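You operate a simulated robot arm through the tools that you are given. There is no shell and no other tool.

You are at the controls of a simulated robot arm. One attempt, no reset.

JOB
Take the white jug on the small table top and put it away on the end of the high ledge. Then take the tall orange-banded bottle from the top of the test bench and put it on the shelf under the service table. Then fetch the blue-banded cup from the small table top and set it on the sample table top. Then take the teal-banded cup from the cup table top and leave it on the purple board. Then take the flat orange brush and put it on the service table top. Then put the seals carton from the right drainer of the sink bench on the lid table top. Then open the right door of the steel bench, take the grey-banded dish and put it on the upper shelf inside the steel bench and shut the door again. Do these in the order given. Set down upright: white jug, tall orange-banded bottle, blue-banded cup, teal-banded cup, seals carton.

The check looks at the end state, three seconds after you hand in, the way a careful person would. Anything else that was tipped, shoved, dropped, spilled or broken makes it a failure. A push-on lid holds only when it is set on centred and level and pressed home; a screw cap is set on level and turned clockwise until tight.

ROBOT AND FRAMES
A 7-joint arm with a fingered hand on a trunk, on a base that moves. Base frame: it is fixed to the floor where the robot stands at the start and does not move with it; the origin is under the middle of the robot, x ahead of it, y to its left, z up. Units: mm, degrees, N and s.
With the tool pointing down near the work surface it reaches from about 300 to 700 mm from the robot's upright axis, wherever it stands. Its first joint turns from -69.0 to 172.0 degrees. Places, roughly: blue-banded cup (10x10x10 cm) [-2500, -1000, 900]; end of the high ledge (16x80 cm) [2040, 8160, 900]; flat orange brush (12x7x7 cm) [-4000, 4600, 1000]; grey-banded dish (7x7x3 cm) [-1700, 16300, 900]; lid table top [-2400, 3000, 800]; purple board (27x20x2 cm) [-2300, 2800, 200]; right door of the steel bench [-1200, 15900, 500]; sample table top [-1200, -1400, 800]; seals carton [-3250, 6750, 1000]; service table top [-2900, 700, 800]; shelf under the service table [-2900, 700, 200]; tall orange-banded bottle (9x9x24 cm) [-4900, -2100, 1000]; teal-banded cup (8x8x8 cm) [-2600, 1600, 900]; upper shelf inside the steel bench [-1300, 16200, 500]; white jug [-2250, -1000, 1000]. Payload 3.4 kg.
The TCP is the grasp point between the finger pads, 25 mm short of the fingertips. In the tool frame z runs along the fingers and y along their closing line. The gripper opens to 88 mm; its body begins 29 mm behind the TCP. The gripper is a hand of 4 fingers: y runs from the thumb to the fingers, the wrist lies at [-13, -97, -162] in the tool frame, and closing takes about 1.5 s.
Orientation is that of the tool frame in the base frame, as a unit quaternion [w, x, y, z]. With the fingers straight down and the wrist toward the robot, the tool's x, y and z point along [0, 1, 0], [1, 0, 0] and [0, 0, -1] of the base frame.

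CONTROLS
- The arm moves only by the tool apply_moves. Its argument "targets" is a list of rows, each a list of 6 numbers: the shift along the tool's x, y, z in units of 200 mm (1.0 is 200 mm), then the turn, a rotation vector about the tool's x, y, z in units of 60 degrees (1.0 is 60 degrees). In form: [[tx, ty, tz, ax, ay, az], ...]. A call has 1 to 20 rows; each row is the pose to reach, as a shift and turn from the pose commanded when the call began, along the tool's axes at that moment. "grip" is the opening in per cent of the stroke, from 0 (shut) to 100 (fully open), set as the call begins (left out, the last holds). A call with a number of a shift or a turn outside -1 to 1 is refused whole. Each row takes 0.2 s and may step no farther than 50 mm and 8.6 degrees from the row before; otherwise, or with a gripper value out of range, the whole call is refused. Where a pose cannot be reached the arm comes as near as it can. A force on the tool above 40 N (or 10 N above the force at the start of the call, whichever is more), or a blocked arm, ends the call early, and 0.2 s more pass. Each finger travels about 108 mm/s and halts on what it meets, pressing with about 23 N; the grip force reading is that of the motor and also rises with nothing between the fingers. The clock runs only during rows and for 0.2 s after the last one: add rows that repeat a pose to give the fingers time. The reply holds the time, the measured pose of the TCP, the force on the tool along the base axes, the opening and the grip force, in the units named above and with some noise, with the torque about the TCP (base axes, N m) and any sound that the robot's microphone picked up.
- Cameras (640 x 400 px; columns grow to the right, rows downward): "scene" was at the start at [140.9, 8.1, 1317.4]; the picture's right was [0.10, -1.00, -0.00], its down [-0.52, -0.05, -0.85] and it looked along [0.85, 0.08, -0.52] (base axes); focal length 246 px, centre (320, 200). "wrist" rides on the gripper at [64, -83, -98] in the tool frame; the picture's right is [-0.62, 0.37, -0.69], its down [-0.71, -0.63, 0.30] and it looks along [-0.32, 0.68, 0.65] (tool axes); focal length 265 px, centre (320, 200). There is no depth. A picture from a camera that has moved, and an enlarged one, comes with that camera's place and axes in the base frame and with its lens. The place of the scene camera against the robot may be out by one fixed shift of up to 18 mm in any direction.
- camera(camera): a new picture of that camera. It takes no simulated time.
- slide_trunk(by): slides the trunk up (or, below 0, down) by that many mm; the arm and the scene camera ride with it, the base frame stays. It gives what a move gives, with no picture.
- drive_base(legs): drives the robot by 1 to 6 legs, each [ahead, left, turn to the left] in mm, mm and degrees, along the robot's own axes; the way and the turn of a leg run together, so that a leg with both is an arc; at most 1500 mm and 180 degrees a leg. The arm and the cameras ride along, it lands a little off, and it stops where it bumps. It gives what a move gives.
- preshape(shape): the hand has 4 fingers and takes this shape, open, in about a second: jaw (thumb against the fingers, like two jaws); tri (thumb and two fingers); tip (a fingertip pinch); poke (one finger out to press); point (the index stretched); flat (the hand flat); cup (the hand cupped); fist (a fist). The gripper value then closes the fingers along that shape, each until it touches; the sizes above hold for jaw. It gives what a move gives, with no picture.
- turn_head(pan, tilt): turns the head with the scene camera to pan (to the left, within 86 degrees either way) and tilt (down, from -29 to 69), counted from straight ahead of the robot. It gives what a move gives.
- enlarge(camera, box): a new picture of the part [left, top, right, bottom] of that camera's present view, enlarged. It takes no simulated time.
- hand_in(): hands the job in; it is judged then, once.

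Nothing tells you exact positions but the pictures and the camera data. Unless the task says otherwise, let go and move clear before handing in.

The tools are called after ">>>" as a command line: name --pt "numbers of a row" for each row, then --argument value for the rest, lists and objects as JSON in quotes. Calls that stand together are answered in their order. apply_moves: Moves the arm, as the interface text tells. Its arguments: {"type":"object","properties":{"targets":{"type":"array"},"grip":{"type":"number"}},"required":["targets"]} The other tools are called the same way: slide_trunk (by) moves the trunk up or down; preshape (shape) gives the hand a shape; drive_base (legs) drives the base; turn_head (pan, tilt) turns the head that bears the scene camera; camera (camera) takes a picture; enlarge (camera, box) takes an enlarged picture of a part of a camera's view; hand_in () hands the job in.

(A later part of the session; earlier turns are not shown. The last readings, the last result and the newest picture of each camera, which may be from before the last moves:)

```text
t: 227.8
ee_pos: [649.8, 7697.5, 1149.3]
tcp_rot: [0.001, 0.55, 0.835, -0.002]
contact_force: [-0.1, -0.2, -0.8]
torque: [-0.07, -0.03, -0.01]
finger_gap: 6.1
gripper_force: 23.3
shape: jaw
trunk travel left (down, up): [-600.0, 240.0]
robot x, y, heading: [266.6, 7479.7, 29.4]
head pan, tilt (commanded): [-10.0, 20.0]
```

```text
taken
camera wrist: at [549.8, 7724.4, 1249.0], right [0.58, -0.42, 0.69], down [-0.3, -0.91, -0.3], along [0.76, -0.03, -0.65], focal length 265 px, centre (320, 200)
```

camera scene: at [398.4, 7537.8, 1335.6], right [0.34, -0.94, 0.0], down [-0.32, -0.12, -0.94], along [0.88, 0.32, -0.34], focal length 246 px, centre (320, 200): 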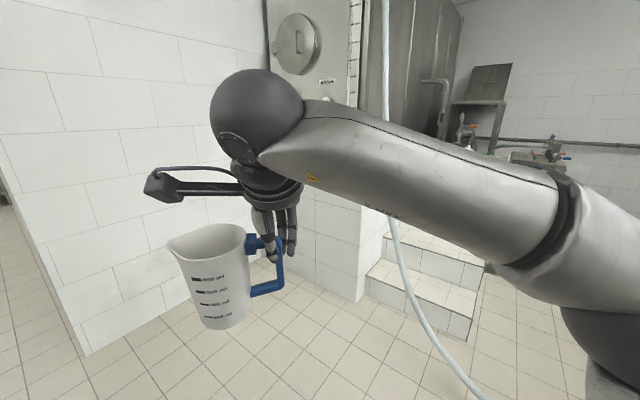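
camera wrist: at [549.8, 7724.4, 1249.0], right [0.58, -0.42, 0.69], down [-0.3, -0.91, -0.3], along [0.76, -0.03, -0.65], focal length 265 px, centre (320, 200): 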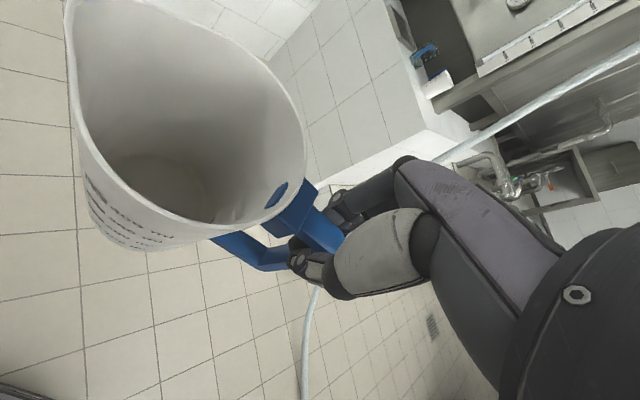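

I'm past the machine with the ledge ahead-right; the wrist camera shows the white strip beside the hood with a can on it further in. I'll turn to face the strip and approach.

>>> drive_base --legs '[[0, 0, -44.5], [600, 900, 0]]'

>>> turn_head --pan 15 --tilt 25

>>> camera --camera "scene"

>>> camera --camera "wrist"

```text
t: 235.3
ee_pos: [1497.2, 8044.8, 1149.4]
tcp_rot: [0.001, 0.829, 0.559, -0.002]
contact_force: [-0.2, -0.5, -1.1]
torque: [-0.07, 0.02, 0.01]
finger_gap: 6.1
gripper_force: 23.1
shape: jaw
trunk travel left (down, up): [-600.0, 240.0]
robot x, y, heading: [1071.1, 8168.5, -15.7]
head pan, tilt (commanded): [-10.0, 20.0]
```

```text
t: 236.2
ee_pos: [1495.9, 8044.5, 1150.6]
tcp_rot: [0.0, 0.829, 0.559, -0.002]
contact_force: [0.7, 0.1, -0.8]
torque: [-0.09, 0.04, -0.02]
finger_gap: 6.4
gripper_force: 22.9
shape: jaw
trunk travel left (down, up): [-600.0, 240.0]
robot x, y, heading: [1072.4, 8164.2, -15.8]
head pan, tilt (commanded): [15.0, 25.0]
```

```text
taken
camera scene: at [1214.3, 8152.3, 1327.5], right [-0.01, -1.0, 0.0], down [-0.42, 0.01, -0.91], along [0.91, -0.01, -0.42], focal length 246 px, centre (320, 200)
```

scene: 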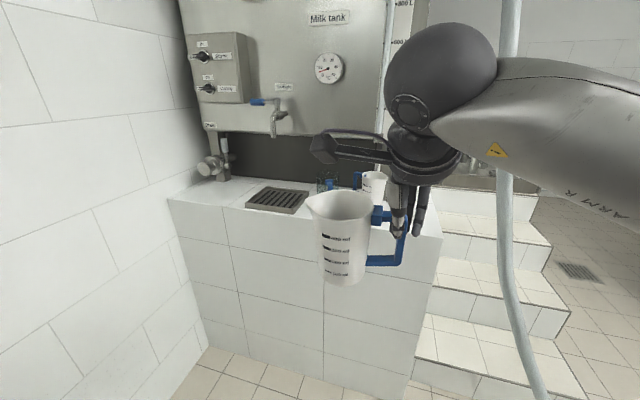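

```text
taken
camera wrist: at [1444.7, 8136.3, 1249.0], right [0.11, -0.71, 0.69], down [-0.85, -0.42, -0.3], along [0.51, -0.56, -0.65], focal length 265 px, centre (320, 200)
```

wrist: 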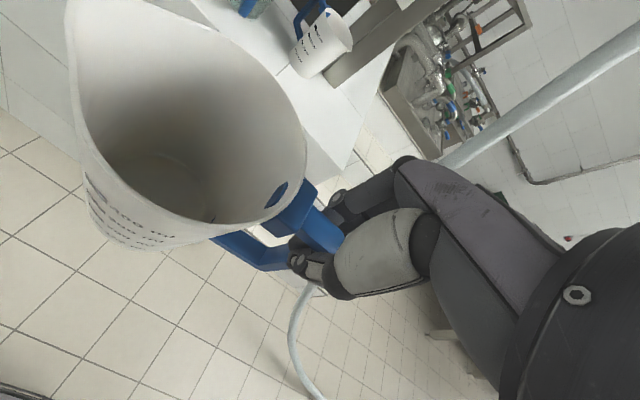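

I see the ledge strip in front of the milk tank with a drip grate, a white mug and a glass jug with blue handle on it. I'll zoom in to find the free space.

>>> enlarge --camera "wrist" --box '[190, 0, 430, 150]'

>>> enlarge --camera "scene" --box '[160, 110, 480, 310]'

```text
2.67 times, centred on (310, 75) of wrist
camera zoom: at [1444.7, 8136.3, 1249.0], right [0.11, -0.71, 0.69], down [-0.85, -0.42, -0.3], along [0.51, -0.56, -0.65], focal length 708 px, centre (347, 533)
```

zoom: 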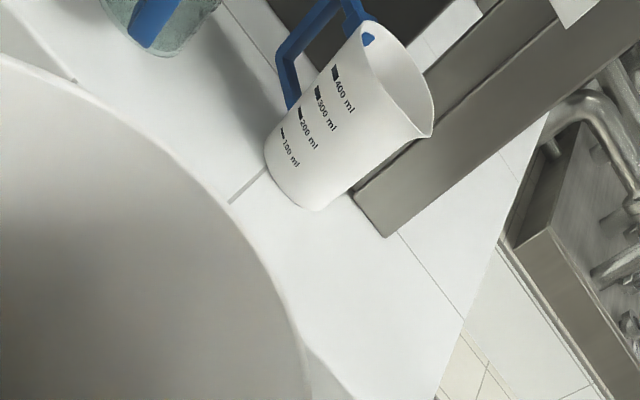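

```text
2.00 times, centred on (320, 210) of scene
camera zoom: at [1214.3, 8152.3, 1327.5], right [-0.01, -1.0, 0.0], down [-0.42, 0.01, -0.91], along [0.91, -0.01, -0.42], focal length 492 px, centre (320, 180)
```

zoom: 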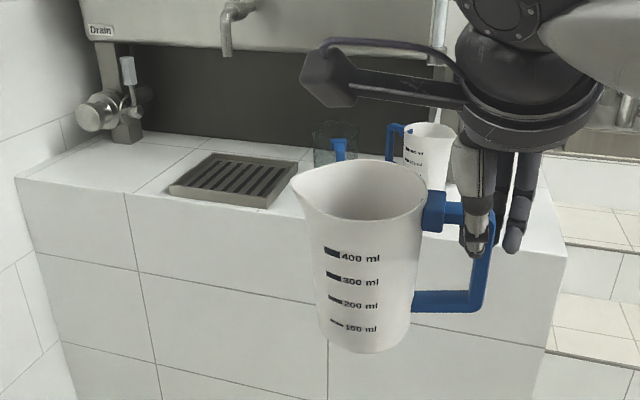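

Another white jug and a glass jug already stand near the ledge's near end, and the hose hangs close by there; the free space is beyond the drip grate toward the wall (about [2125, 8480], still within the strip). I'll raise the trunk and move closer.

>>> slide_trunk --by 150

>>> drive_base --legs '[[300, 245, 0]]'

>>> turn_head --pan 20 --tilt 45

>>> camera --camera "scene"

>>> camera --camera "wrist"

```text
t: 237.9
ee_pos: [1495.5, 8044.3, 1299.7]
tcp_rot: [0.001, 0.829, 0.559, -0.002]
contact_force: [-0.7, -1.0, -0.7]
torque: [-0.07, 0.0, 0.03]
finger_gap: 6.1
gripper_force: 22.8
shape: jaw
trunk travel left (down, up): [-750.0, 90.0]
robot x, y, heading: [1068.2, 8168.0, -15.5]
head pan, tilt (commanded): [15.0, 25.0]
```

```text
t: 240.4
ee_pos: [1852.5, 8199.7, 1299.6]
tcp_rot: [0.001, 0.83, 0.558, -0.002]
contact_force: [0.5, -0.9, -0.5]
torque: [-0.05, 0.0, -0.02]
finger_gap: 6.3
gripper_force: 22.9
shape: jaw
trunk travel left (down, up): [-750.0, 90.0]
robot x, y, heading: [1429.4, 8317.8, -15.7]
head pan, tilt (commanded): [15.0, 25.0]
```

```text
t: 241.2
ee_pos: [1851.5, 8200.5, 1301.3]
tcp_rot: [0.0, 0.831, 0.557, -0.001]
contact_force: [-1.0, -0.4, -0.2]
torque: [-0.03, 0.04, 0.01]
finger_gap: 6.0
gripper_force: 22.8
shape: jaw
trunk travel left (down, up): [-750.0, 90.0]
robot x, y, heading: [1427.6, 8325.2, -15.7]
head pan, tilt (commanded): [20.0, 45.0]
```

```text
taken
camera scene: at [1558.2, 8315.1, 1447.0], right [0.07, -1.0, 0.0], down [-0.7, -0.05, -0.71], along [0.71, 0.05, -0.71], focal length 246 px, centre (320, 200)
```

scene: 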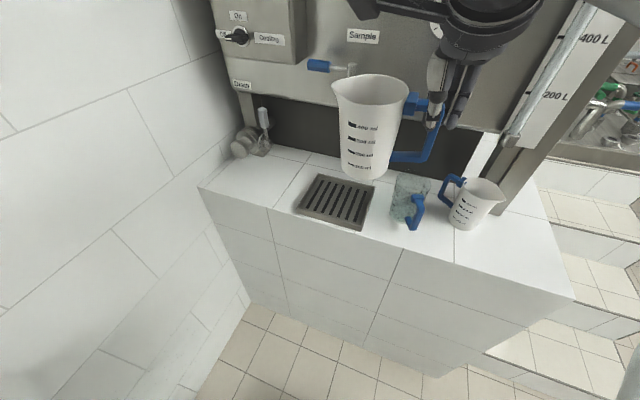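

```text
taken
camera wrist: at [1799.5, 8291.4, 1399.1], right [0.11, -0.71, 0.69], down [-0.85, -0.42, -0.3], along [0.51, -0.56, -0.65], focal length 265 px, centre (320, 200)
```

wrist: 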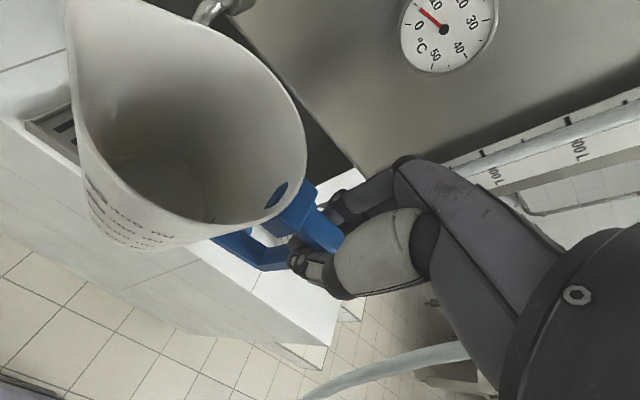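

Clear view: the space between the grate and the wall is free (jug spot ≈[2128, 8470], z≈900). I'll nudge the base a bit closer so the target is comfortably in reach.

>>> drive_base --legs '[[110, 110, 0]]'

>>> enlarge --camera "scene" --box '[180, 80, 500, 280]'

```text
t: 242.6
ee_pos: [1988.1, 8278.4, 1300.3]
tcp_rot: [0.0, 0.83, 0.558, -0.002]
contact_force: [0.3, -0.2, -0.6]
torque: [-0.07, 0.02, -0.01]
finger_gap: 6.2
gripper_force: 23.7
shape: jaw
trunk travel left (down, up): [-750.0, 90.0]
robot x, y, heading: [1569.2, 8401.6, -15.6]
head pan, tilt (commanded): [20.0, 45.0]
```

```text
2.00 times, centred on (340, 180) of scene
camera zoom: at [1695.7, 8392.9, 1446.8], right [0.08, -1.0, 0.0], down [-0.71, -0.05, -0.71], along [0.7, 0.05, -0.71], focal length 492 px, centre (280, 240)
```

zoom: 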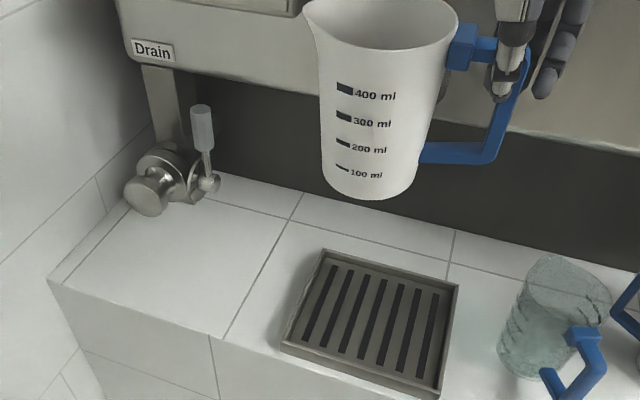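

I'll move sideways over the free tile first, then lower in front of the ledge edge, and only then move in over it (to stay clear of the faucet and control box).

>>> apply_moves --pt "0.19 0 0 0 0 0" --pt "0.38 0 0 0 0 0" --pt "0.57 0 0 0 0 0" --pt "0.76 0 0 0 0 0" --pt "0.76 0 0.2 0 0 0" --pt "0.76 0 0.4 0 0 0" --pt "0.76 0 0.6 0 0 0" --pt "0.76 0 0.8 0 0 0" --pt "0.76 0 1.0 0 0 0" --pt "0.76 0 1.0 0 0 0"

>>> camera --camera "scene"

>>> camera --camera "wrist"

```text
t: 244.8
ee_pos: [2046.1, 8416.8, 1098.4]
tcp_rot: [0.0, 0.83, 0.558, -0.001]
contact_force: [0.5, 0.3, -0.2]
torque: [-0.07, 0.02, 0.01]
finger_gap: 6.1
gripper_force: 22.7
shape: jaw
trunk travel left (down, up): [-750.0, 90.0]
robot x, y, heading: [1567.3, 8402.0, -15.6]
head pan, tilt (commanded): [20.0, 45.0]
```

```text
taken
camera scene: at [1694.9, 8392.6, 1446.9], right [0.08, -1.0, 0.0], down [-0.7, -0.05, -0.71], along [0.71, 0.05, -0.71], focal length 246 px, centre (320, 200)
```

scene: 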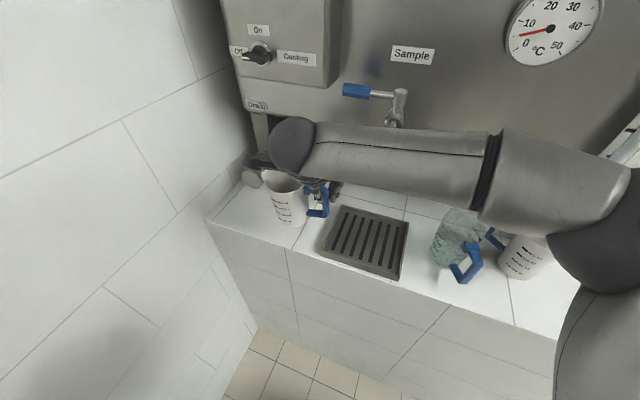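

```text
taken
camera wrist: at [1994.9, 8508.5, 1198.7], right [0.11, -0.71, 0.69], down [-0.85, -0.43, -0.3], along [0.51, -0.56, -0.65], focal length 265 px, centre (320, 200)
```

wrist: 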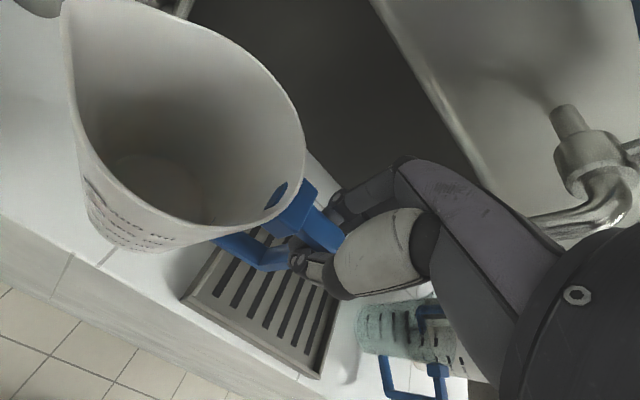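

The jug is now above the tile left of the grate. I'll move 60 mm in over the ledge and lower partly, watching the elbow over the other jugs.

>>> apply_moves --pt "0.0 0.15 0 0 0 0" --pt "0.0 0.3 0 0 0 0" --pt "0.0 0.3 0.15 0 0 0" --pt "0.0 0.3 0.3 0 0 0" --pt "0 0.3 0.3 0 0 0"

>>> camera --camera "scene"

>>> camera --camera "wrist"

```text
t: 246.0
ee_pos: [2101.3, 8393.2, 1040.4]
tcp_rot: [0.0, 0.83, 0.558, -0.001]
contact_force: [0.4, 0.4, -0.5]
torque: [-0.06, 0.02, -0.01]
finger_gap: 6.2
gripper_force: 23.8
shape: jaw
trunk travel left (down, up): [-750.0, 90.0]
robot x, y, heading: [1567.8, 8398.3, -15.7]
head pan, tilt (commanded): [20.0, 45.0]
```

```text
taken
camera scene: at [1694.9, 8392.7, 1446.9], right [0.08, -1.0, 0.0], down [-0.7, -0.05, -0.71], along [0.71, 0.05, -0.71], focal length 246 px, centre (320, 200)
```

scene: 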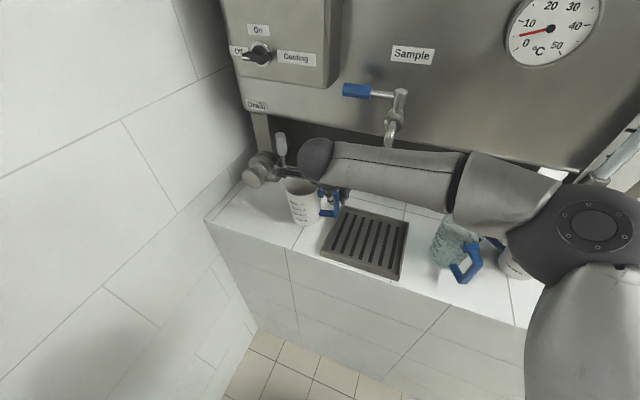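

```text
taken
camera wrist: at [2049.8, 8485.0, 1139.6], right [0.11, -0.71, 0.69], down [-0.85, -0.43, -0.3], along [0.51, -0.56, -0.65], focal length 265 px, centre (320, 200)
```

wrist: 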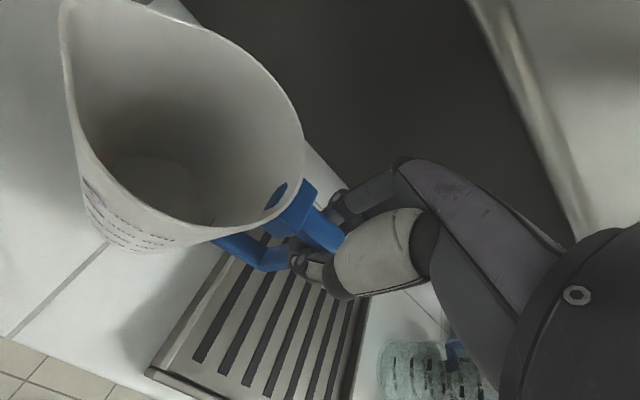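

The jug is over its spot with ~45 mm clearance to the grate. Before the last lowering I check the elbow's clearance over the existing jug from another head angle.

>>> turn_head --pan -30 --tilt 35

>>> camera --camera "scene"

```text
t: 247.2
ee_pos: [2101.4, 8393.6, 1041.2]
tcp_rot: [0.001, 0.83, 0.558, -0.001]
contact_force: [0.2, 0.8, -1.0]
torque: [-0.06, 0.03, 0.0]
finger_gap: 6.2
gripper_force: 23.2
shape: jaw
trunk travel left (down, up): [-750.0, 90.0]
robot x, y, heading: [1568.6, 8398.4, -15.4]
head pan, tilt (commanded): [-30.0, 35.0]
```

```text
taken
camera scene: at [1676.0, 8323.6, 1461.7], right [-0.71, -0.7, 0.0], down [-0.4, 0.41, -0.82], along [0.57, -0.58, -0.57], focal length 246 px, centre (320, 200)
```

scene: 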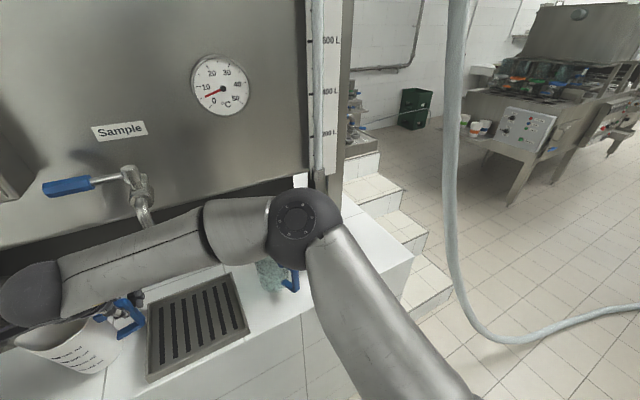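

The elbow is actually high (z≈1309) and well clear. Lowering toward the ledge in small steps while watching the force.

>>> apply_moves --pt "0 0 0.07 0 0 0" --pt "0 0 0.14 0 0 0" --pt "0 0 0.14 0 0 0"

>>> apply_moves --pt "0 0 0.02 0 0 0" --pt "0 0 0.04 0 0 0" --pt "0 0 0.04 0 0 0"

>>> turn_head --pan 20 --tilt 40

>>> enlarge --camera "scene" --box '[200, 130, 440, 280]'

>>> camera --camera "wrist"

```text
t: 248.0
ee_pos: [2103.0, 8393.8, 1012.6]
tcp_rot: [0.0, 0.83, 0.558, -0.001]
contact_force: [-0.5, -0.2, 0.2]
torque: [-0.02, 0.05, -0.02]
finger_gap: 6.3
gripper_force: 22.7
shape: jaw
trunk travel left (down, up): [-750.0, 90.0]
robot x, y, heading: [1565.8, 8402.4, -15.8]
head pan, tilt (commanded): [-30.0, 35.0]
```

```text
t: 248.8
ee_pos: [2100.7, 8396.1, 1003.0]
tcp_rot: [-0.001, 0.83, 0.558, -0.002]
contact_force: [-0.4, -0.4, 2.3]
torque: [0.01, 0.01, -0.01]
finger_gap: 6.4
gripper_force: 22.6
shape: jaw
trunk travel left (down, up): [-750.0, 90.0]
robot x, y, heading: [1561.8, 8400.7, -15.4]
head pan, tilt (commanded): [-30.0, 35.0]
```

```text
t: 250.0
ee_pos: [2102.2, 8395.2, 1002.6]
tcp_rot: [0.0, 0.83, 0.558, -0.001]
contact_force: [0.4, 0.3, 2.2]
torque: [0.03, 0.0, 0.02]
finger_gap: 6.4
gripper_force: 23.1
shape: jaw
trunk travel left (down, up): [-750.0, 90.0]
robot x, y, heading: [1562.9, 8401.6, -15.6]
head pan, tilt (commanded): [20.0, 40.0]
```

```text
2.67 times, centred on (320, 205) of scene
camera zoom: at [1698.7, 8392.8, 1454.2], right [0.08, -1.0, 0.0], down [-0.64, -0.05, -0.77], along [0.76, 0.06, -0.64], focal length 656 px, centre (320, 187)
```

zoom: 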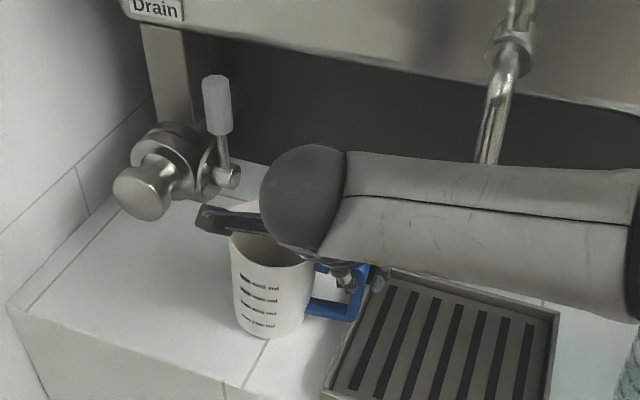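

```text
taken
camera wrist: at [2049.5, 8486.8, 1103.0], right [0.11, -0.71, 0.69], down [-0.85, -0.43, -0.3], along [0.51, -0.56, -0.65], focal length 265 px, centre (320, 200)
```

wrist: 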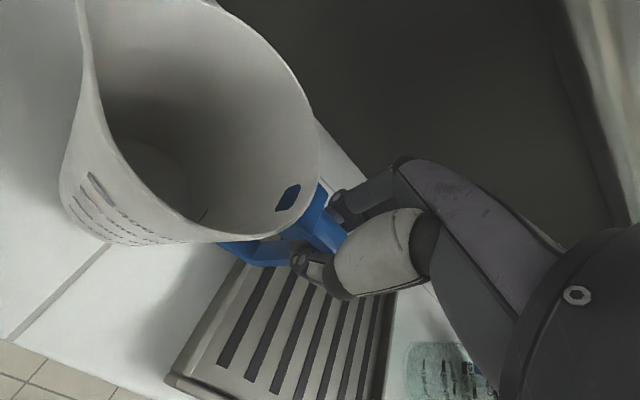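

The jug has touched down (force rose to +2 N). I'll ease down 2 mm more and open the hand.

>>> apply_moves --pt "0 0 0.01 0 0 0" --pt "0 0 0.01 0 0 0"

>>> apply_moves --pt "0 0 0 0 0 0" --pt "0 0 0 0 0 0" --pt "0 0 0 0 0 0" --pt "0 0 0 0 0 0" --pt "0 0 0 0 0 0" --pt "0 0 0 0 0 0" --pt "0 0 0 0 0 0" --grip 100

>>> enlarge --camera "scene" --box '[200, 130, 440, 280]'

>>> camera --camera "wrist"

```text
t: 250.6
ee_pos: [2101.4, 8394.9, 1001.2]
tcp_rot: [0.001, 0.83, 0.558, -0.001]
contact_force: [-0.4, -0.8, 2.1]
torque: [0.01, 0.02, 0.01]
finger_gap: 6.7
gripper_force: 23.2
shape: jaw
trunk travel left (down, up): [-750.0, 90.0]
robot x, y, heading: [1566.3, 8400.7, -15.6]
head pan, tilt (commanded): [20.0, 40.0]
```

```text
t: 252.2
ee_pos: [2101.4, 8394.0, 1001.2]
tcp_rot: [0.0, 0.829, 0.559, -0.001]
contact_force: [0.6, -0.5, 0.9]
torque: [-0.01, 0.02, 0.03]
finger_gap: 87.7
gripper_force: 0.1
shape: jaw
trunk travel left (down, up): [-750.0, 90.0]
robot x, y, heading: [1561.9, 8396.0, -15.8]
head pan, tilt (commanded): [20.0, 40.0]
```

```text
2.67 times, centred on (320, 205) of scene
camera zoom: at [1698.9, 8393.0, 1454.2], right [0.08, -1.0, 0.0], down [-0.64, -0.05, -0.77], along [0.76, 0.06, -0.64], focal length 656 px, centre (320, 187)
```

zoom: 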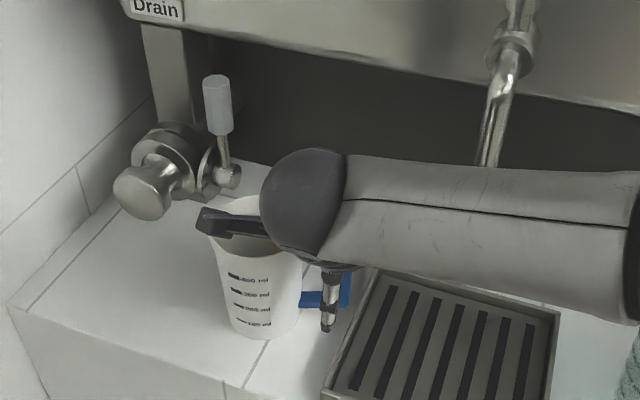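

```text
taken
camera wrist: at [2049.1, 8487.1, 1100.4], right [0.11, -0.71, 0.69], down [-0.85, -0.43, -0.3], along [0.51, -0.56, -0.65], focal length 265 px, centre (320, 200)
```

wrist: 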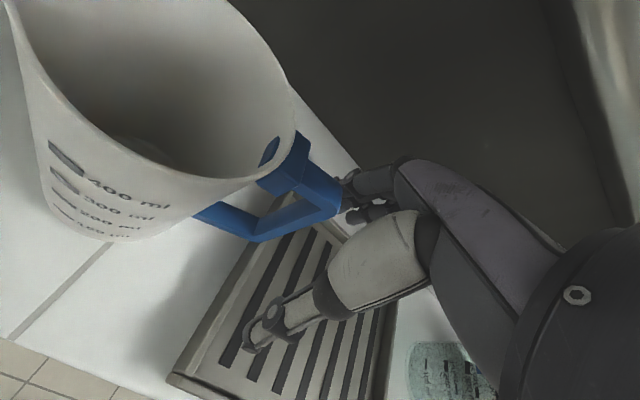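

The jug stands free; the handle's corner is close to the fingers, so I'll shift the hand slightly away and then lift straight up.

>>> apply_moves --pt "0 0.06 0 0 0 0" --pt "0 0.06 -0.05 0 0 0" --pt "0 0.06 -0.15 0 0 0" --pt "0 0.06 -0.35 0 0 0" --pt "0 0.06 -0.55 0 0 0" --pt "0 0.06 -0.55 0 0 0"

>>> camera --camera "scene"

>>> camera --camera "wrist"

```text
t: 253.6
ee_pos: [2110.5, 8392.0, 1111.7]
tcp_rot: [0.0, 0.829, 0.559, -0.002]
contact_force: [-1.0, -1.3, 0.3]
torque: [-0.02, 0.01, 0.01]
finger_gap: 87.8
gripper_force: 0.1
shape: jaw
trunk travel left (down, up): [-750.0, 90.0]
robot x, y, heading: [1566.0, 8400.0, -15.5]
head pan, tilt (commanded): [20.0, 40.0]
```

```text
taken
camera scene: at [1699.4, 8392.9, 1454.1], right [0.08, -1.0, 0.0], down [-0.64, -0.05, -0.77], along [0.76, 0.06, -0.64], focal length 246 px, centre (320, 200)
```

scene: 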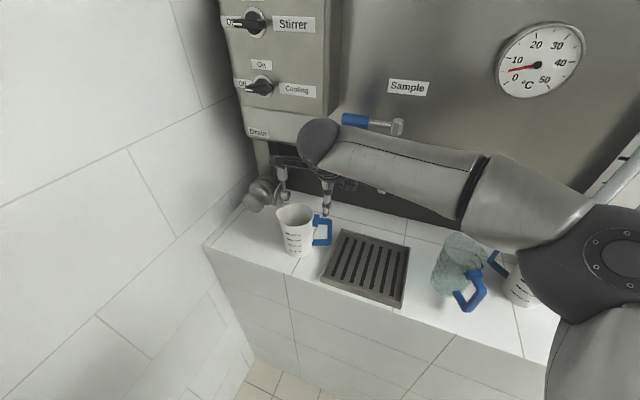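

```text
taken
camera wrist: at [2059.3, 8482.9, 1210.8], right [0.11, -0.71, 0.69], down [-0.85, -0.43, -0.3], along [0.51, -0.56, -0.65], focal length 265 px, centre (320, 200)
```

wrist: 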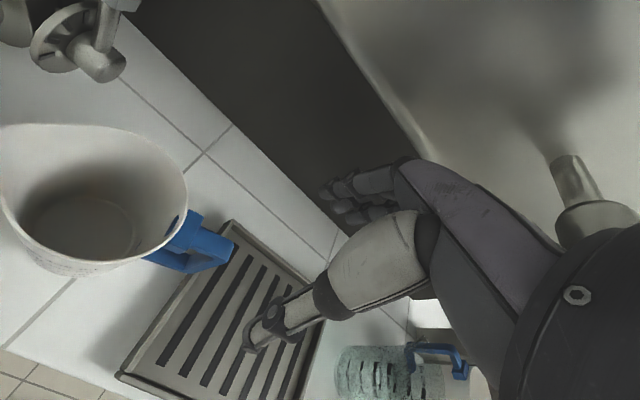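

The jug stands upright on the ledge beside the grate. I'll withdraw the hand toward the robot and back away.

>>> apply_moves --pt "0 -0.2 0 0 0 0" --pt "0 -0.4 0 0 0 0" --pt "0 -0.6 0 0 0 0" --pt "0 -0.8 0 0 0 0" --pt "-0.2 -0.8 -0.1 0 0 0" --pt "-0.4 -0.8 -0.2 0 0 0" --pt "-0.6 -0.8 -0.3 0 0 0"

>>> drive_base --legs '[[-350, -50, 0]]'

>>> camera --camera "scene"

```text
t: 255.2
ee_pos: [1919.1, 8338.7, 1172.5]
tcp_rot: [0.0, 0.829, 0.559, 0.0]
contact_force: [0.3, 0.7, -0.2]
torque: [0.01, -0.02, 0.02]
finger_gap: 87.7
gripper_force: 0.1
shape: jaw
trunk travel left (down, up): [-750.0, 90.0]
robot x, y, heading: [1561.0, 8401.3, -15.6]
head pan, tilt (commanded): [20.0, 40.0]
```

```text
t: 257.5
ee_pos: [1559.3, 8389.7, 1171.9]
tcp_rot: [0.0, 0.827, 0.562, -0.001]
contact_force: [-0.1, 1.6, 0.8]
torque: [0.0, -0.01, -0.01]
finger_gap: 87.6
gripper_force: 0.0
shape: jaw
trunk travel left (down, up): [-750.0, 90.0]
robot x, y, heading: [1202.9, 8449.6, -15.4]
head pan, tilt (commanded): [20.0, 40.0]
```

```text
taken
camera scene: at [1338.4, 8440.6, 1454.2], right [0.08, -1.0, 0.0], down [-0.64, -0.05, -0.77], along [0.76, 0.06, -0.64], focal length 246 px, centre (320, 200)
```

scene: 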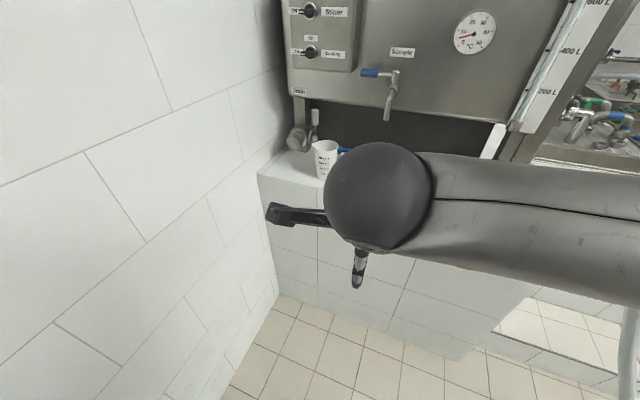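

Jug done. Next is the tall orange-banded bottle on the test bench near [-4900, -2100]; I retrace my route behind the machine and along the left aisle.

>>> drive_base --legs '[[0, 0, -118], [1381, 0, 0], [918, -64, 0]]'

>>> turn_head --pan 0 --tilt 20

>>> camera --camera "scene"

```text
t: 274.2
ee_pos: [-852.0, 6698.1, 1170.9]
tcp_rot: [-0.001, 0.884, -0.468, -0.002]
contact_force: [0.0, 0.4, -0.1]
torque: [-0.02, -0.01, -0.01]
finger_gap: 87.9
gripper_force: 0.1
shape: jaw
trunk travel left (down, up): [-750.0, 90.0]
robot x, y, heading: [-604.1, 6957.8, -139.3]
head pan, tilt (commanded): [20.0, 40.0]
```

```text
t: 275.0
ee_pos: [-852.6, 6697.6, 1172.5]
tcp_rot: [0.0, 0.884, -0.468, -0.001]
contact_force: [-0.6, 0.6, -0.5]
torque: [0.0, -0.02, -0.03]
finger_gap: 87.8
gripper_force: 0.1
shape: jaw
trunk travel left (down, up): [-750.0, 90.0]
robot x, y, heading: [-601.6, 6959.5, -139.3]
head pan, tilt (commanded): [0.0, 20.0]
```

```text
taken
camera scene: at [-711.7, 6867.5, 1485.5], right [-0.65, 0.76, 0.0], down [0.26, 0.22, -0.94], along [-0.71, -0.61, -0.34], focal length 246 px, centre (320, 200)
```

scene: 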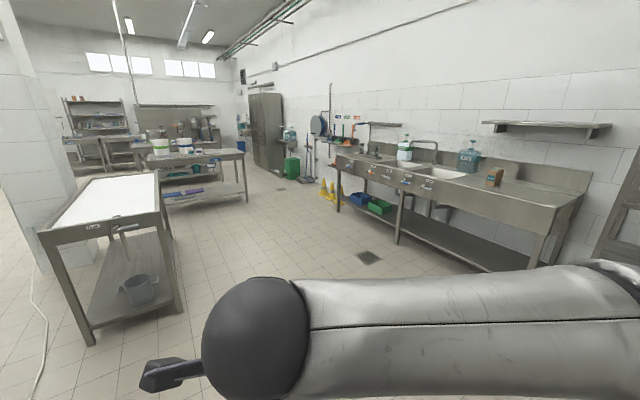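

I can see the whole left aisle from here (sink bench with the carton, white table, lid table). I continue along it.

>>> drive_base --legs '[[794, 317, 0], [1051, -311, 0], [1284, 281, 0]]'

>>> camera --camera "scene"

```text
t: 291.2
ee_pos: [-3030.6, 4337.8, 1172.5]
tcp_rot: [-0.001, 0.886, -0.463, -0.001]
contact_force: [-0.3, -0.1, 0.5]
torque: [0.02, 0.01, 0.03]
finger_gap: 87.6
gripper_force: 0.1
shape: jaw
trunk travel left (down, up): [-750.0, 90.0]
robot x, y, heading: [-2786.7, 4602.3, -138.5]
head pan, tilt (commanded): [0.0, 20.0]
```

```text
taken
camera scene: at [-2892.8, 4508.5, 1485.5], right [-0.66, 0.75, 0.0], down [0.26, 0.23, -0.94], along [-0.71, -0.62, -0.34], focal length 246 px, centre (320, 200)
```

scene: 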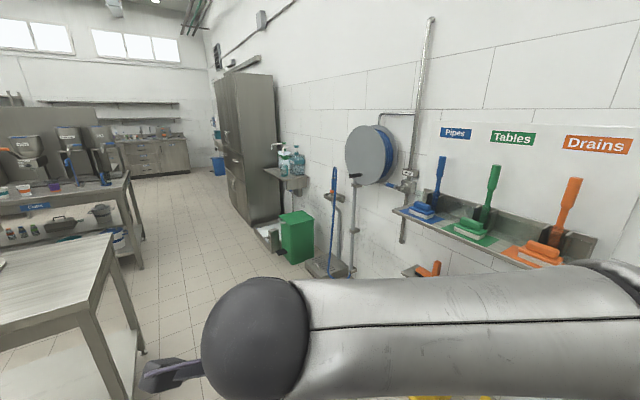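

The way down to the test bench between the tables and the tall cabinet is open. I drive on and turn to face it.

>>> drive_base --legs '[[736, 218, 0], [736, 218, 0], [0, 0, 33.5], [1300, 60, 0]]'

>>> camera --camera "scene"

>>> turn_head --pan 45 --tilt 25

>>> camera --camera "scene"

```text
t: 306.9
ee_pos: [-3957.7, 1671.2, 1173.5]
tcp_rot: [-0.002, 0.98, -0.199, -0.001]
contact_force: [-0.2, -0.6, -0.4]
torque: [0.0, 0.02, 0.01]
finger_gap: 87.6
gripper_force: 0.0
shape: jaw
trunk travel left (down, up): [-750.0, 90.0]
robot x, y, heading: [-3894.3, 2021.5, -106.2]
head pan, tilt (commanded): [0.0, 20.0]
```

```text
taken
camera scene: at [-3933.1, 1888.4, 1485.5], right [-0.96, 0.28, 0.0], down [0.1, 0.33, -0.94], along [-0.26, -0.9, -0.34], focal length 246 px, centre (320, 200)
```

scene: 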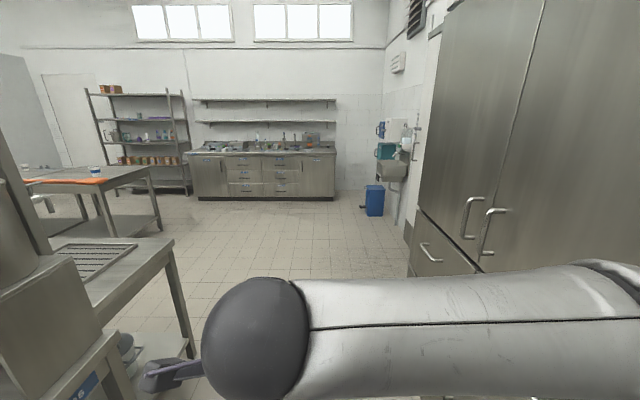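

```text
t: 308.0
ee_pos: [-3958.0, 1671.2, 1172.6]
tcp_rot: [-0.002, 0.98, -0.2, 0.0]
contact_force: [-0.4, -0.2, -0.1]
torque: [0.01, -0.03, 0.06]
finger_gap: 87.4
gripper_force: 0.0
shape: jaw
trunk travel left (down, up): [-750.0, 90.0]
robot x, y, heading: [-3895.6, 2023.6, -106.3]
head pan, tilt (commanded): [45.0, 25.0]
```

```text
taken
camera scene: at [-3862.8, 1897.0, 1477.5], right [-0.88, -0.48, 0.0], down [-0.2, 0.37, -0.91], along [0.43, -0.8, -0.42], focal length 246 px, centre (320, 200)
```

scene: 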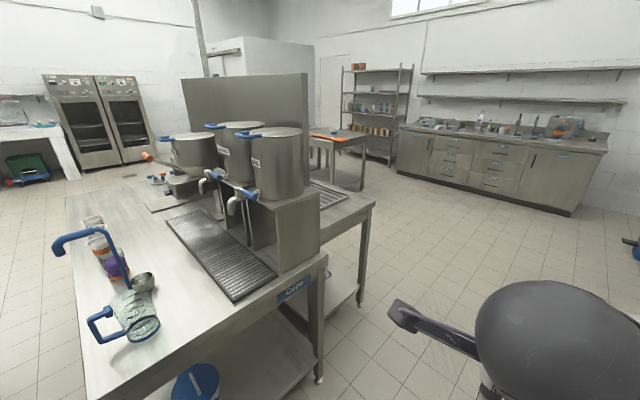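

The test bench lies ahead along the far wall. I drive toward it and look for the orange-banded bottle.

>>> drive_base --legs '[[1400, 60, 0], [1400, 60, 0]]'

>>> turn_head --pan 0 --tilt 20

>>> camera --camera "scene"

>>> turn_head --pan 40 --tilt 20

>>> camera --camera "scene"

```text
t: 321.9
ee_pos: [-4475.1, -1154.7, 1173.5]
tcp_rot: [-0.001, 0.989, -0.149, -0.001]
contact_force: [-0.6, 0.1, -0.4]
torque: [0.0, -0.01, -0.01]
finger_gap: 87.8
gripper_force: 0.2
shape: jaw
trunk travel left (down, up): [-750.0, 90.0]
robot x, y, heading: [-4445.7, -795.4, -100.7]
head pan, tilt (commanded): [45.0, 25.0]
```

```text
t: 323.0
ee_pos: [-4475.8, -1155.3, 1171.9]
tcp_rot: [-0.001, 0.989, -0.149, 0.0]
contact_force: [-0.3, -0.4, 0.5]
torque: [-0.01, 0.02, -0.01]
finger_gap: 87.7
gripper_force: 0.0
shape: jaw
trunk travel left (down, up): [-750.0, 90.0]
robot x, y, heading: [-4446.0, -794.9, -100.5]
head pan, tilt (commanded): [0.0, 20.0]
```

```text
taken
camera scene: at [-4471.0, -935.8, 1485.6], right [-0.98, 0.18, 0.0], down [0.06, 0.34, -0.94], along [-0.17, -0.92, -0.34], focal length 246 px, centre (320, 200)
```

scene: 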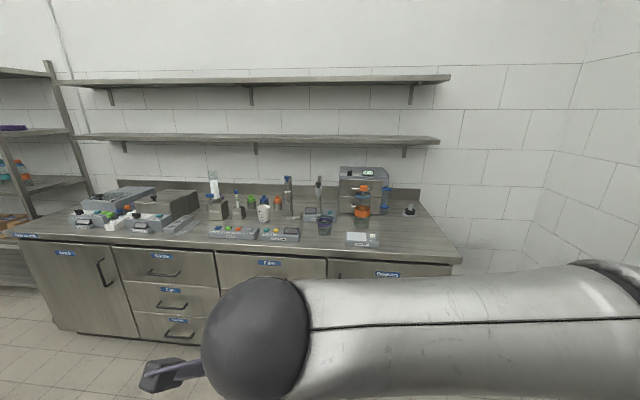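

```text
t: 324.1
ee_pos: [-4474.7, -1153.8, 1173.8]
tcp_rot: [-0.001, 0.989, -0.149, 0.0]
contact_force: [0.0, -0.3, 0.3]
torque: [-0.03, -0.02, 0.01]
finger_gap: 87.6
gripper_force: 0.1
shape: jaw
trunk travel left (down, up): [-750.0, 90.0]
robot x, y, heading: [-4447.3, -797.7, -100.7]
head pan, tilt (commanded): [40.0, 20.0]
```

```text
taken
camera scene: at [-4408.4, -925.5, 1485.6], right [-0.87, -0.49, 0.0], down [-0.17, 0.3, -0.94], along [0.46, -0.82, -0.34], focal length 246 px, centre (320, 200)
```

scene: 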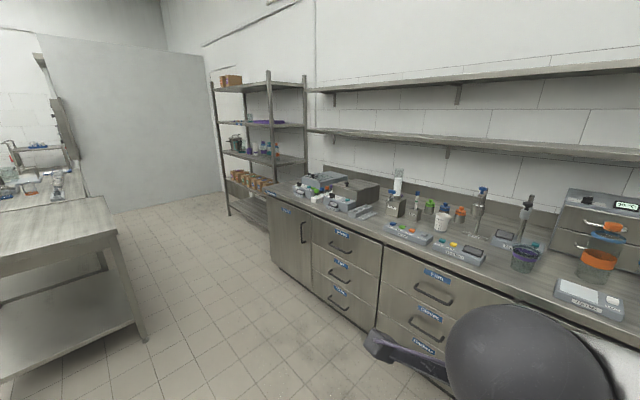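

The tall bottle with the orange band should be near the grey device at the right. I'll zoom in on both views.

>>> enlarge --camera "scene" --box '[440, 160, 640, 320]'

>>> turn_head --pan 0 --tilt 25

>>> enlarge --camera "scene" --box '[220, 130, 460, 280]'

>>> camera --camera "wrist"

```text
2.50 times, centred on (540, 240) of scene
camera zoom: at [-4408.4, -925.5, 1485.6], right [-0.87, -0.49, 0.0], down [-0.17, 0.3, -0.94], along [0.46, -0.82, -0.34], focal length 615 px, centre (-230, 100)
```

zoom: 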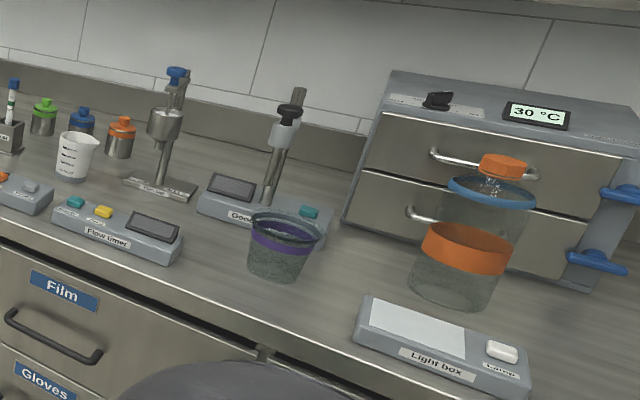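

```text
t: 325.1
ee_pos: [-4474.7, -1154.6, 1173.3]
tcp_rot: [-0.001, 0.989, -0.149, 0.0]
contact_force: [0.5, -0.4, 0.1]
torque: [0.01, 0.01, -0.02]
finger_gap: 87.8
gripper_force: 0.0
shape: jaw
trunk travel left (down, up): [-750.0, 90.0]
robot x, y, heading: [-4445.9, -794.7, -100.8]
head pan, tilt (commanded): [0.0, 25.0]
```

```text
2.67 times, centred on (340, 205) of scene
camera zoom: at [-4470.9, -934.9, 1477.5], right [-0.98, 0.18, 0.0], down [0.08, 0.42, -0.91], along [-0.17, -0.89, -0.42], focal length 656 px, centre (267, 187)
```

zoom: 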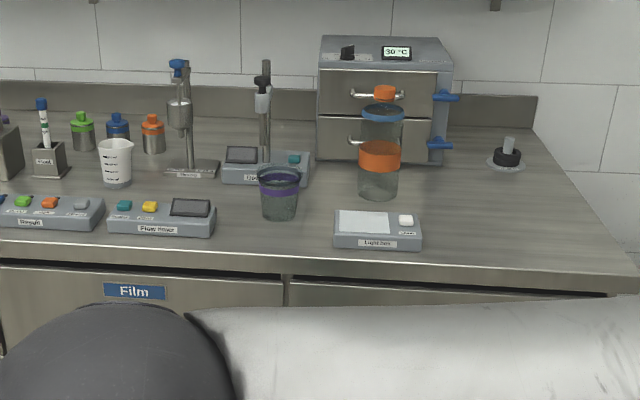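

```text
taken
camera wrist: at [-4387.2, -1093.7, 1271.8], right [-0.7, -0.17, 0.69], down [-0.5, 0.81, -0.3], along [-0.51, -0.56, -0.65], focal length 265 px, centre (320, 200)
```

wrist: 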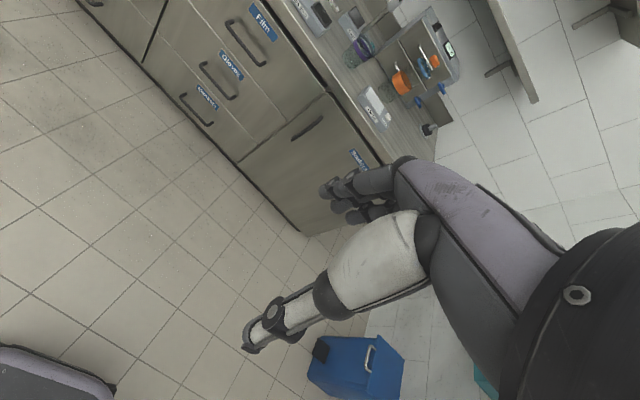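

The tall bottle (orange cap and band) is at about [-4967, -2215], base z≈840, top z≈1080, in front of the 30 °C device. It has to go under a table later, so I'll hold it by the cap with a horizontal hand; I reorient the hand here in free space.

>>> apply_moves --pt "0 0.07 0 -0.0722 -0.0722 -0.0722" --pt "0 0.14 0 -0.1443 -0.1443 -0.1443" --pt "0 0.21 0 -0.2165 -0.2165 -0.2165" --pt "0 0.28 0 -0.2887 -0.2887 -0.2887" --pt "0 0.35 0 -0.3608 -0.3608 -0.3608" --pt "0 0.42 0 -0.433 -0.433 -0.433" --pt "0 0.49 0 -0.5052 -0.5052 -0.5052" --pt "0 0.5 0 -0.5774 -0.5774 -0.5774"

>>> apply_moves --pt "-0.02 0.04 0.04 -0.0722 -0.0722 -0.0722" --pt "-0.04 0.08 0.08 -0.1443 -0.1443 -0.1443" --pt "-0.06 0.12 0.12 -0.2165 -0.2165 -0.2165" --pt "-0.08 0.16 0.16 -0.2887 -0.2887 -0.2887" --pt "-0.1 0.2 0.2 -0.3608 -0.3608 -0.3608" --pt "-0.12 0.24 0.24 -0.433 -0.433 -0.433" --pt "-0.14 0.28 0.28 -0.5052 -0.5052 -0.5052" --pt "-0.167 0.333 0.333 -0.5774 -0.5774 -0.5774" --pt "-0.167 0.333 0.333 -0.5774 -0.5774 -0.5774"

>>> camera --camera "scene"

>>> camera --camera "wrist"

```text
t: 326.9
ee_pos: [-4504.1, -1250.8, 1172.3]
tcp_rot: [0.243, 0.899, 0.158, -0.33]
contact_force: [1.2, 0.9, 0.0]
torque: [0.0, 0.0, 0.0]
finger_gap: 87.6
gripper_force: 0.0
shape: jaw
trunk travel left (down, up): [-750.0, 90.0]
robot x, y, heading: [-4446.0, -795.2, -100.7]
head pan, tilt (commanded): [0.0, 25.0]
```

```text
t: 328.9
ee_pos: [-4533.8, -1344.5, 1172.9]
tcp_rot: [-0.419, -0.568, -0.422, 0.57]
contact_force: [-0.2, -0.1, -0.6]
torque: [0.03, -0.01, 0.02]
finger_gap: 87.6
gripper_force: 0.1
shape: jaw
trunk travel left (down, up): [-750.0, 90.0]
robot x, y, heading: [-4446.8, -795.6, -100.7]
head pan, tilt (commanded): [0.0, 25.0]
```

```text
taken
camera scene: at [-4470.6, -934.4, 1477.5], right [-0.98, 0.18, 0.0], down [0.08, 0.42, -0.91], along [-0.17, -0.89, -0.42], focal length 246 px, centre (320, 200)
```

scene: 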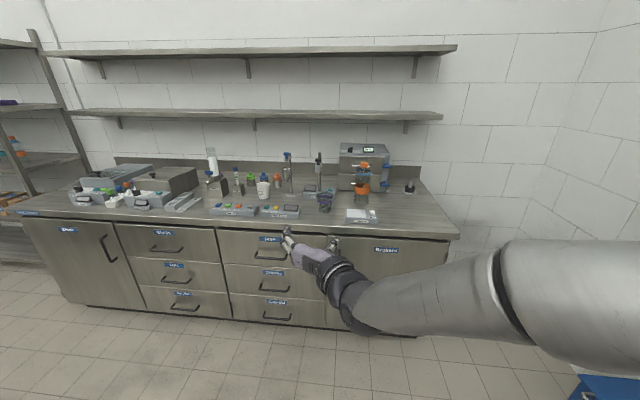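

```text
taken
camera wrist: at [-4582.5, -1225.5, 1109.9], right [0.56, 0.55, 0.62], down [-0.69, -0.11, 0.72], along [0.46, -0.83, 0.32], focal length 265 px, centre (320, 200)
```

wrist: 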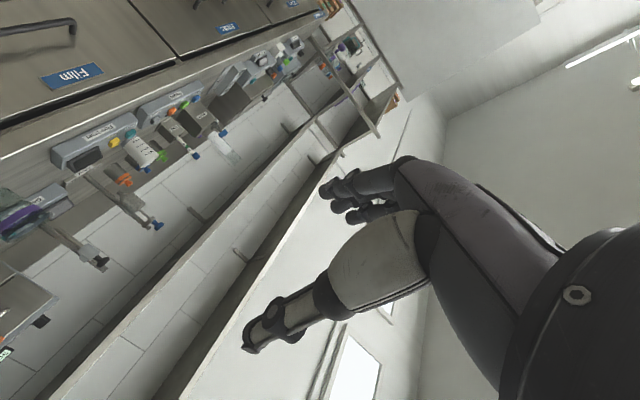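

The hand is now horizontal, pointing at the bench. I'll zoom on the hand to calibrate the scene camera against the known TCP.

>>> enlarge --camera "scene" --box '[250, 200, 410, 350]'

```text
2.67 times, centred on (330, 275) of scene
camera zoom: at [-4470.6, -934.4, 1477.5], right [-0.98, 0.18, 0.0], down [0.08, 0.42, -0.91], along [-0.17, -0.89, -0.42], focal length 656 px, centre (293, 0)
```

zoom: 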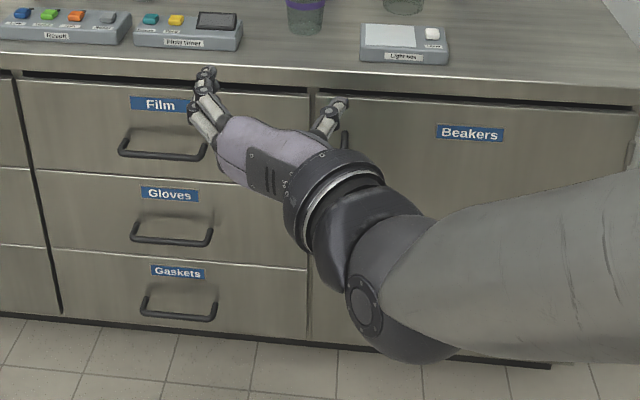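

Scene camera agrees with the hand to within ~1 cm. I drive closer, squaring up to the bench, and re-measure the bottle.

>>> drive_base --legs '[[560, -165, -5]]'

>>> turn_head --pan 0 --tilt 32

>>> camera --camera "scene"

>>> enlarge --camera "scene" --box '[250, 90, 490, 240]'

```text
t: 332.2
ee_pos: [-4870.0, -1832.0, 1172.8]
tcp_rot: [0.392, 0.589, 0.392, -0.588]
contact_force: [-0.8, 0.3, -0.7]
torque: [-0.01, 0.01, 0.01]
finger_gap: 87.6
gripper_force: 0.0
shape: jaw
trunk travel left (down, up): [-750.0, 90.0]
robot x, y, heading: [-4731.5, -1291.6, -106.1]
head pan, tilt (commanded): [0.0, 25.0]
```

```text
t: 332.9
ee_pos: [-4867.8, -1830.7, 1173.0]
tcp_rot: [0.391, 0.588, 0.393, -0.588]
contact_force: [0.0, -0.6, 0.9]
torque: [0.01, 0.01, 0.0]
finger_gap: 87.8
gripper_force: 0.0
shape: jaw
trunk travel left (down, up): [-750.0, 90.0]
robot x, y, heading: [-4729.8, -1294.3, -106.0]
head pan, tilt (commanded): [0.0, 32.0]
```

```text
taken
camera scene: at [-4767.9, -1426.8, 1466.4], right [-0.96, 0.28, 0.0], down [0.15, 0.51, -0.85], along [-0.24, -0.81, -0.53], focal length 246 px, centre (320, 200)
```

scene: 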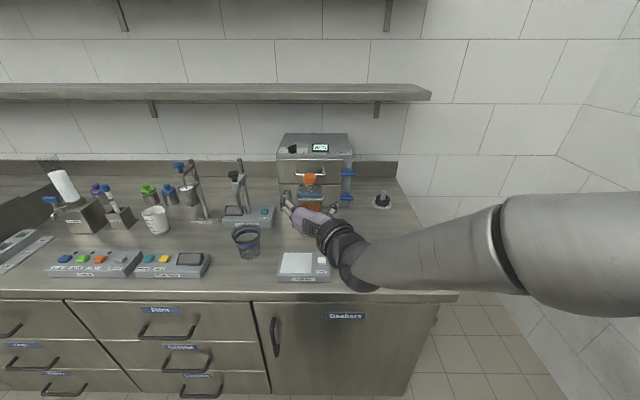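

```text
2.67 times, centred on (370, 165) of scene
camera zoom: at [-4767.9, -1426.8, 1466.4], right [-0.96, 0.28, 0.0], down [0.15, 0.51, -0.85], along [-0.24, -0.81, -0.53], focal length 656 px, centre (187, 293)
```

zoom: 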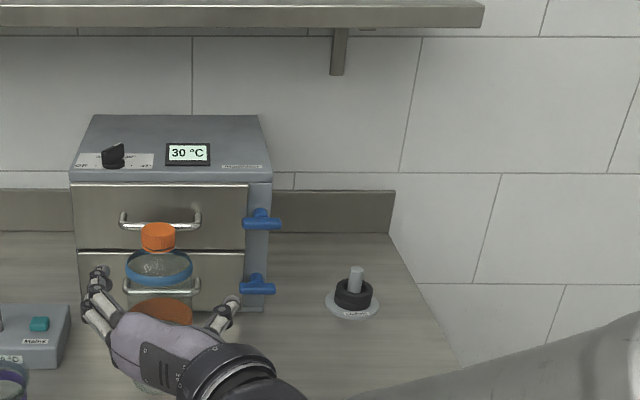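

Bottle axis ≈[-4942, -2160], cap center z≈1078. I advance the base 240 mm, then lower the hand to cap height in front of the bottle.

>>> drive_base --legs '[[240, 20, 0]]'

>>> enlarge --camera "scene" --box '[220, 90, 460, 240]'

```text
t: 334.6
ee_pos: [-4914.1, -2064.7, 1173.4]
tcp_rot: [0.391, 0.588, 0.394, -0.588]
contact_force: [0.3, 0.0, -0.7]
torque: [0.02, 0.02, -0.03]
finger_gap: 87.7
gripper_force: 0.1
shape: jaw
trunk travel left (down, up): [-750.0, 90.0]
robot x, y, heading: [-4777.3, -1526.2, -105.7]
head pan, tilt (commanded): [0.0, 32.0]
```

```text
2.67 times, centred on (340, 165) of scene
camera zoom: at [-4813.8, -1659.3, 1466.3], right [-0.96, 0.27, 0.0], down [0.15, 0.51, -0.85], along [-0.23, -0.82, -0.53], focal length 656 px, centre (267, 293)
```

zoom: 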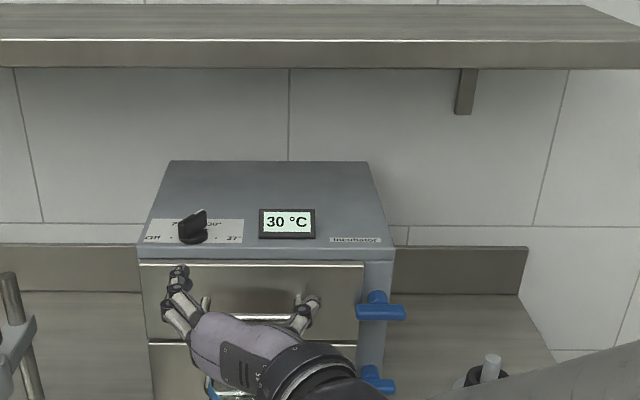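

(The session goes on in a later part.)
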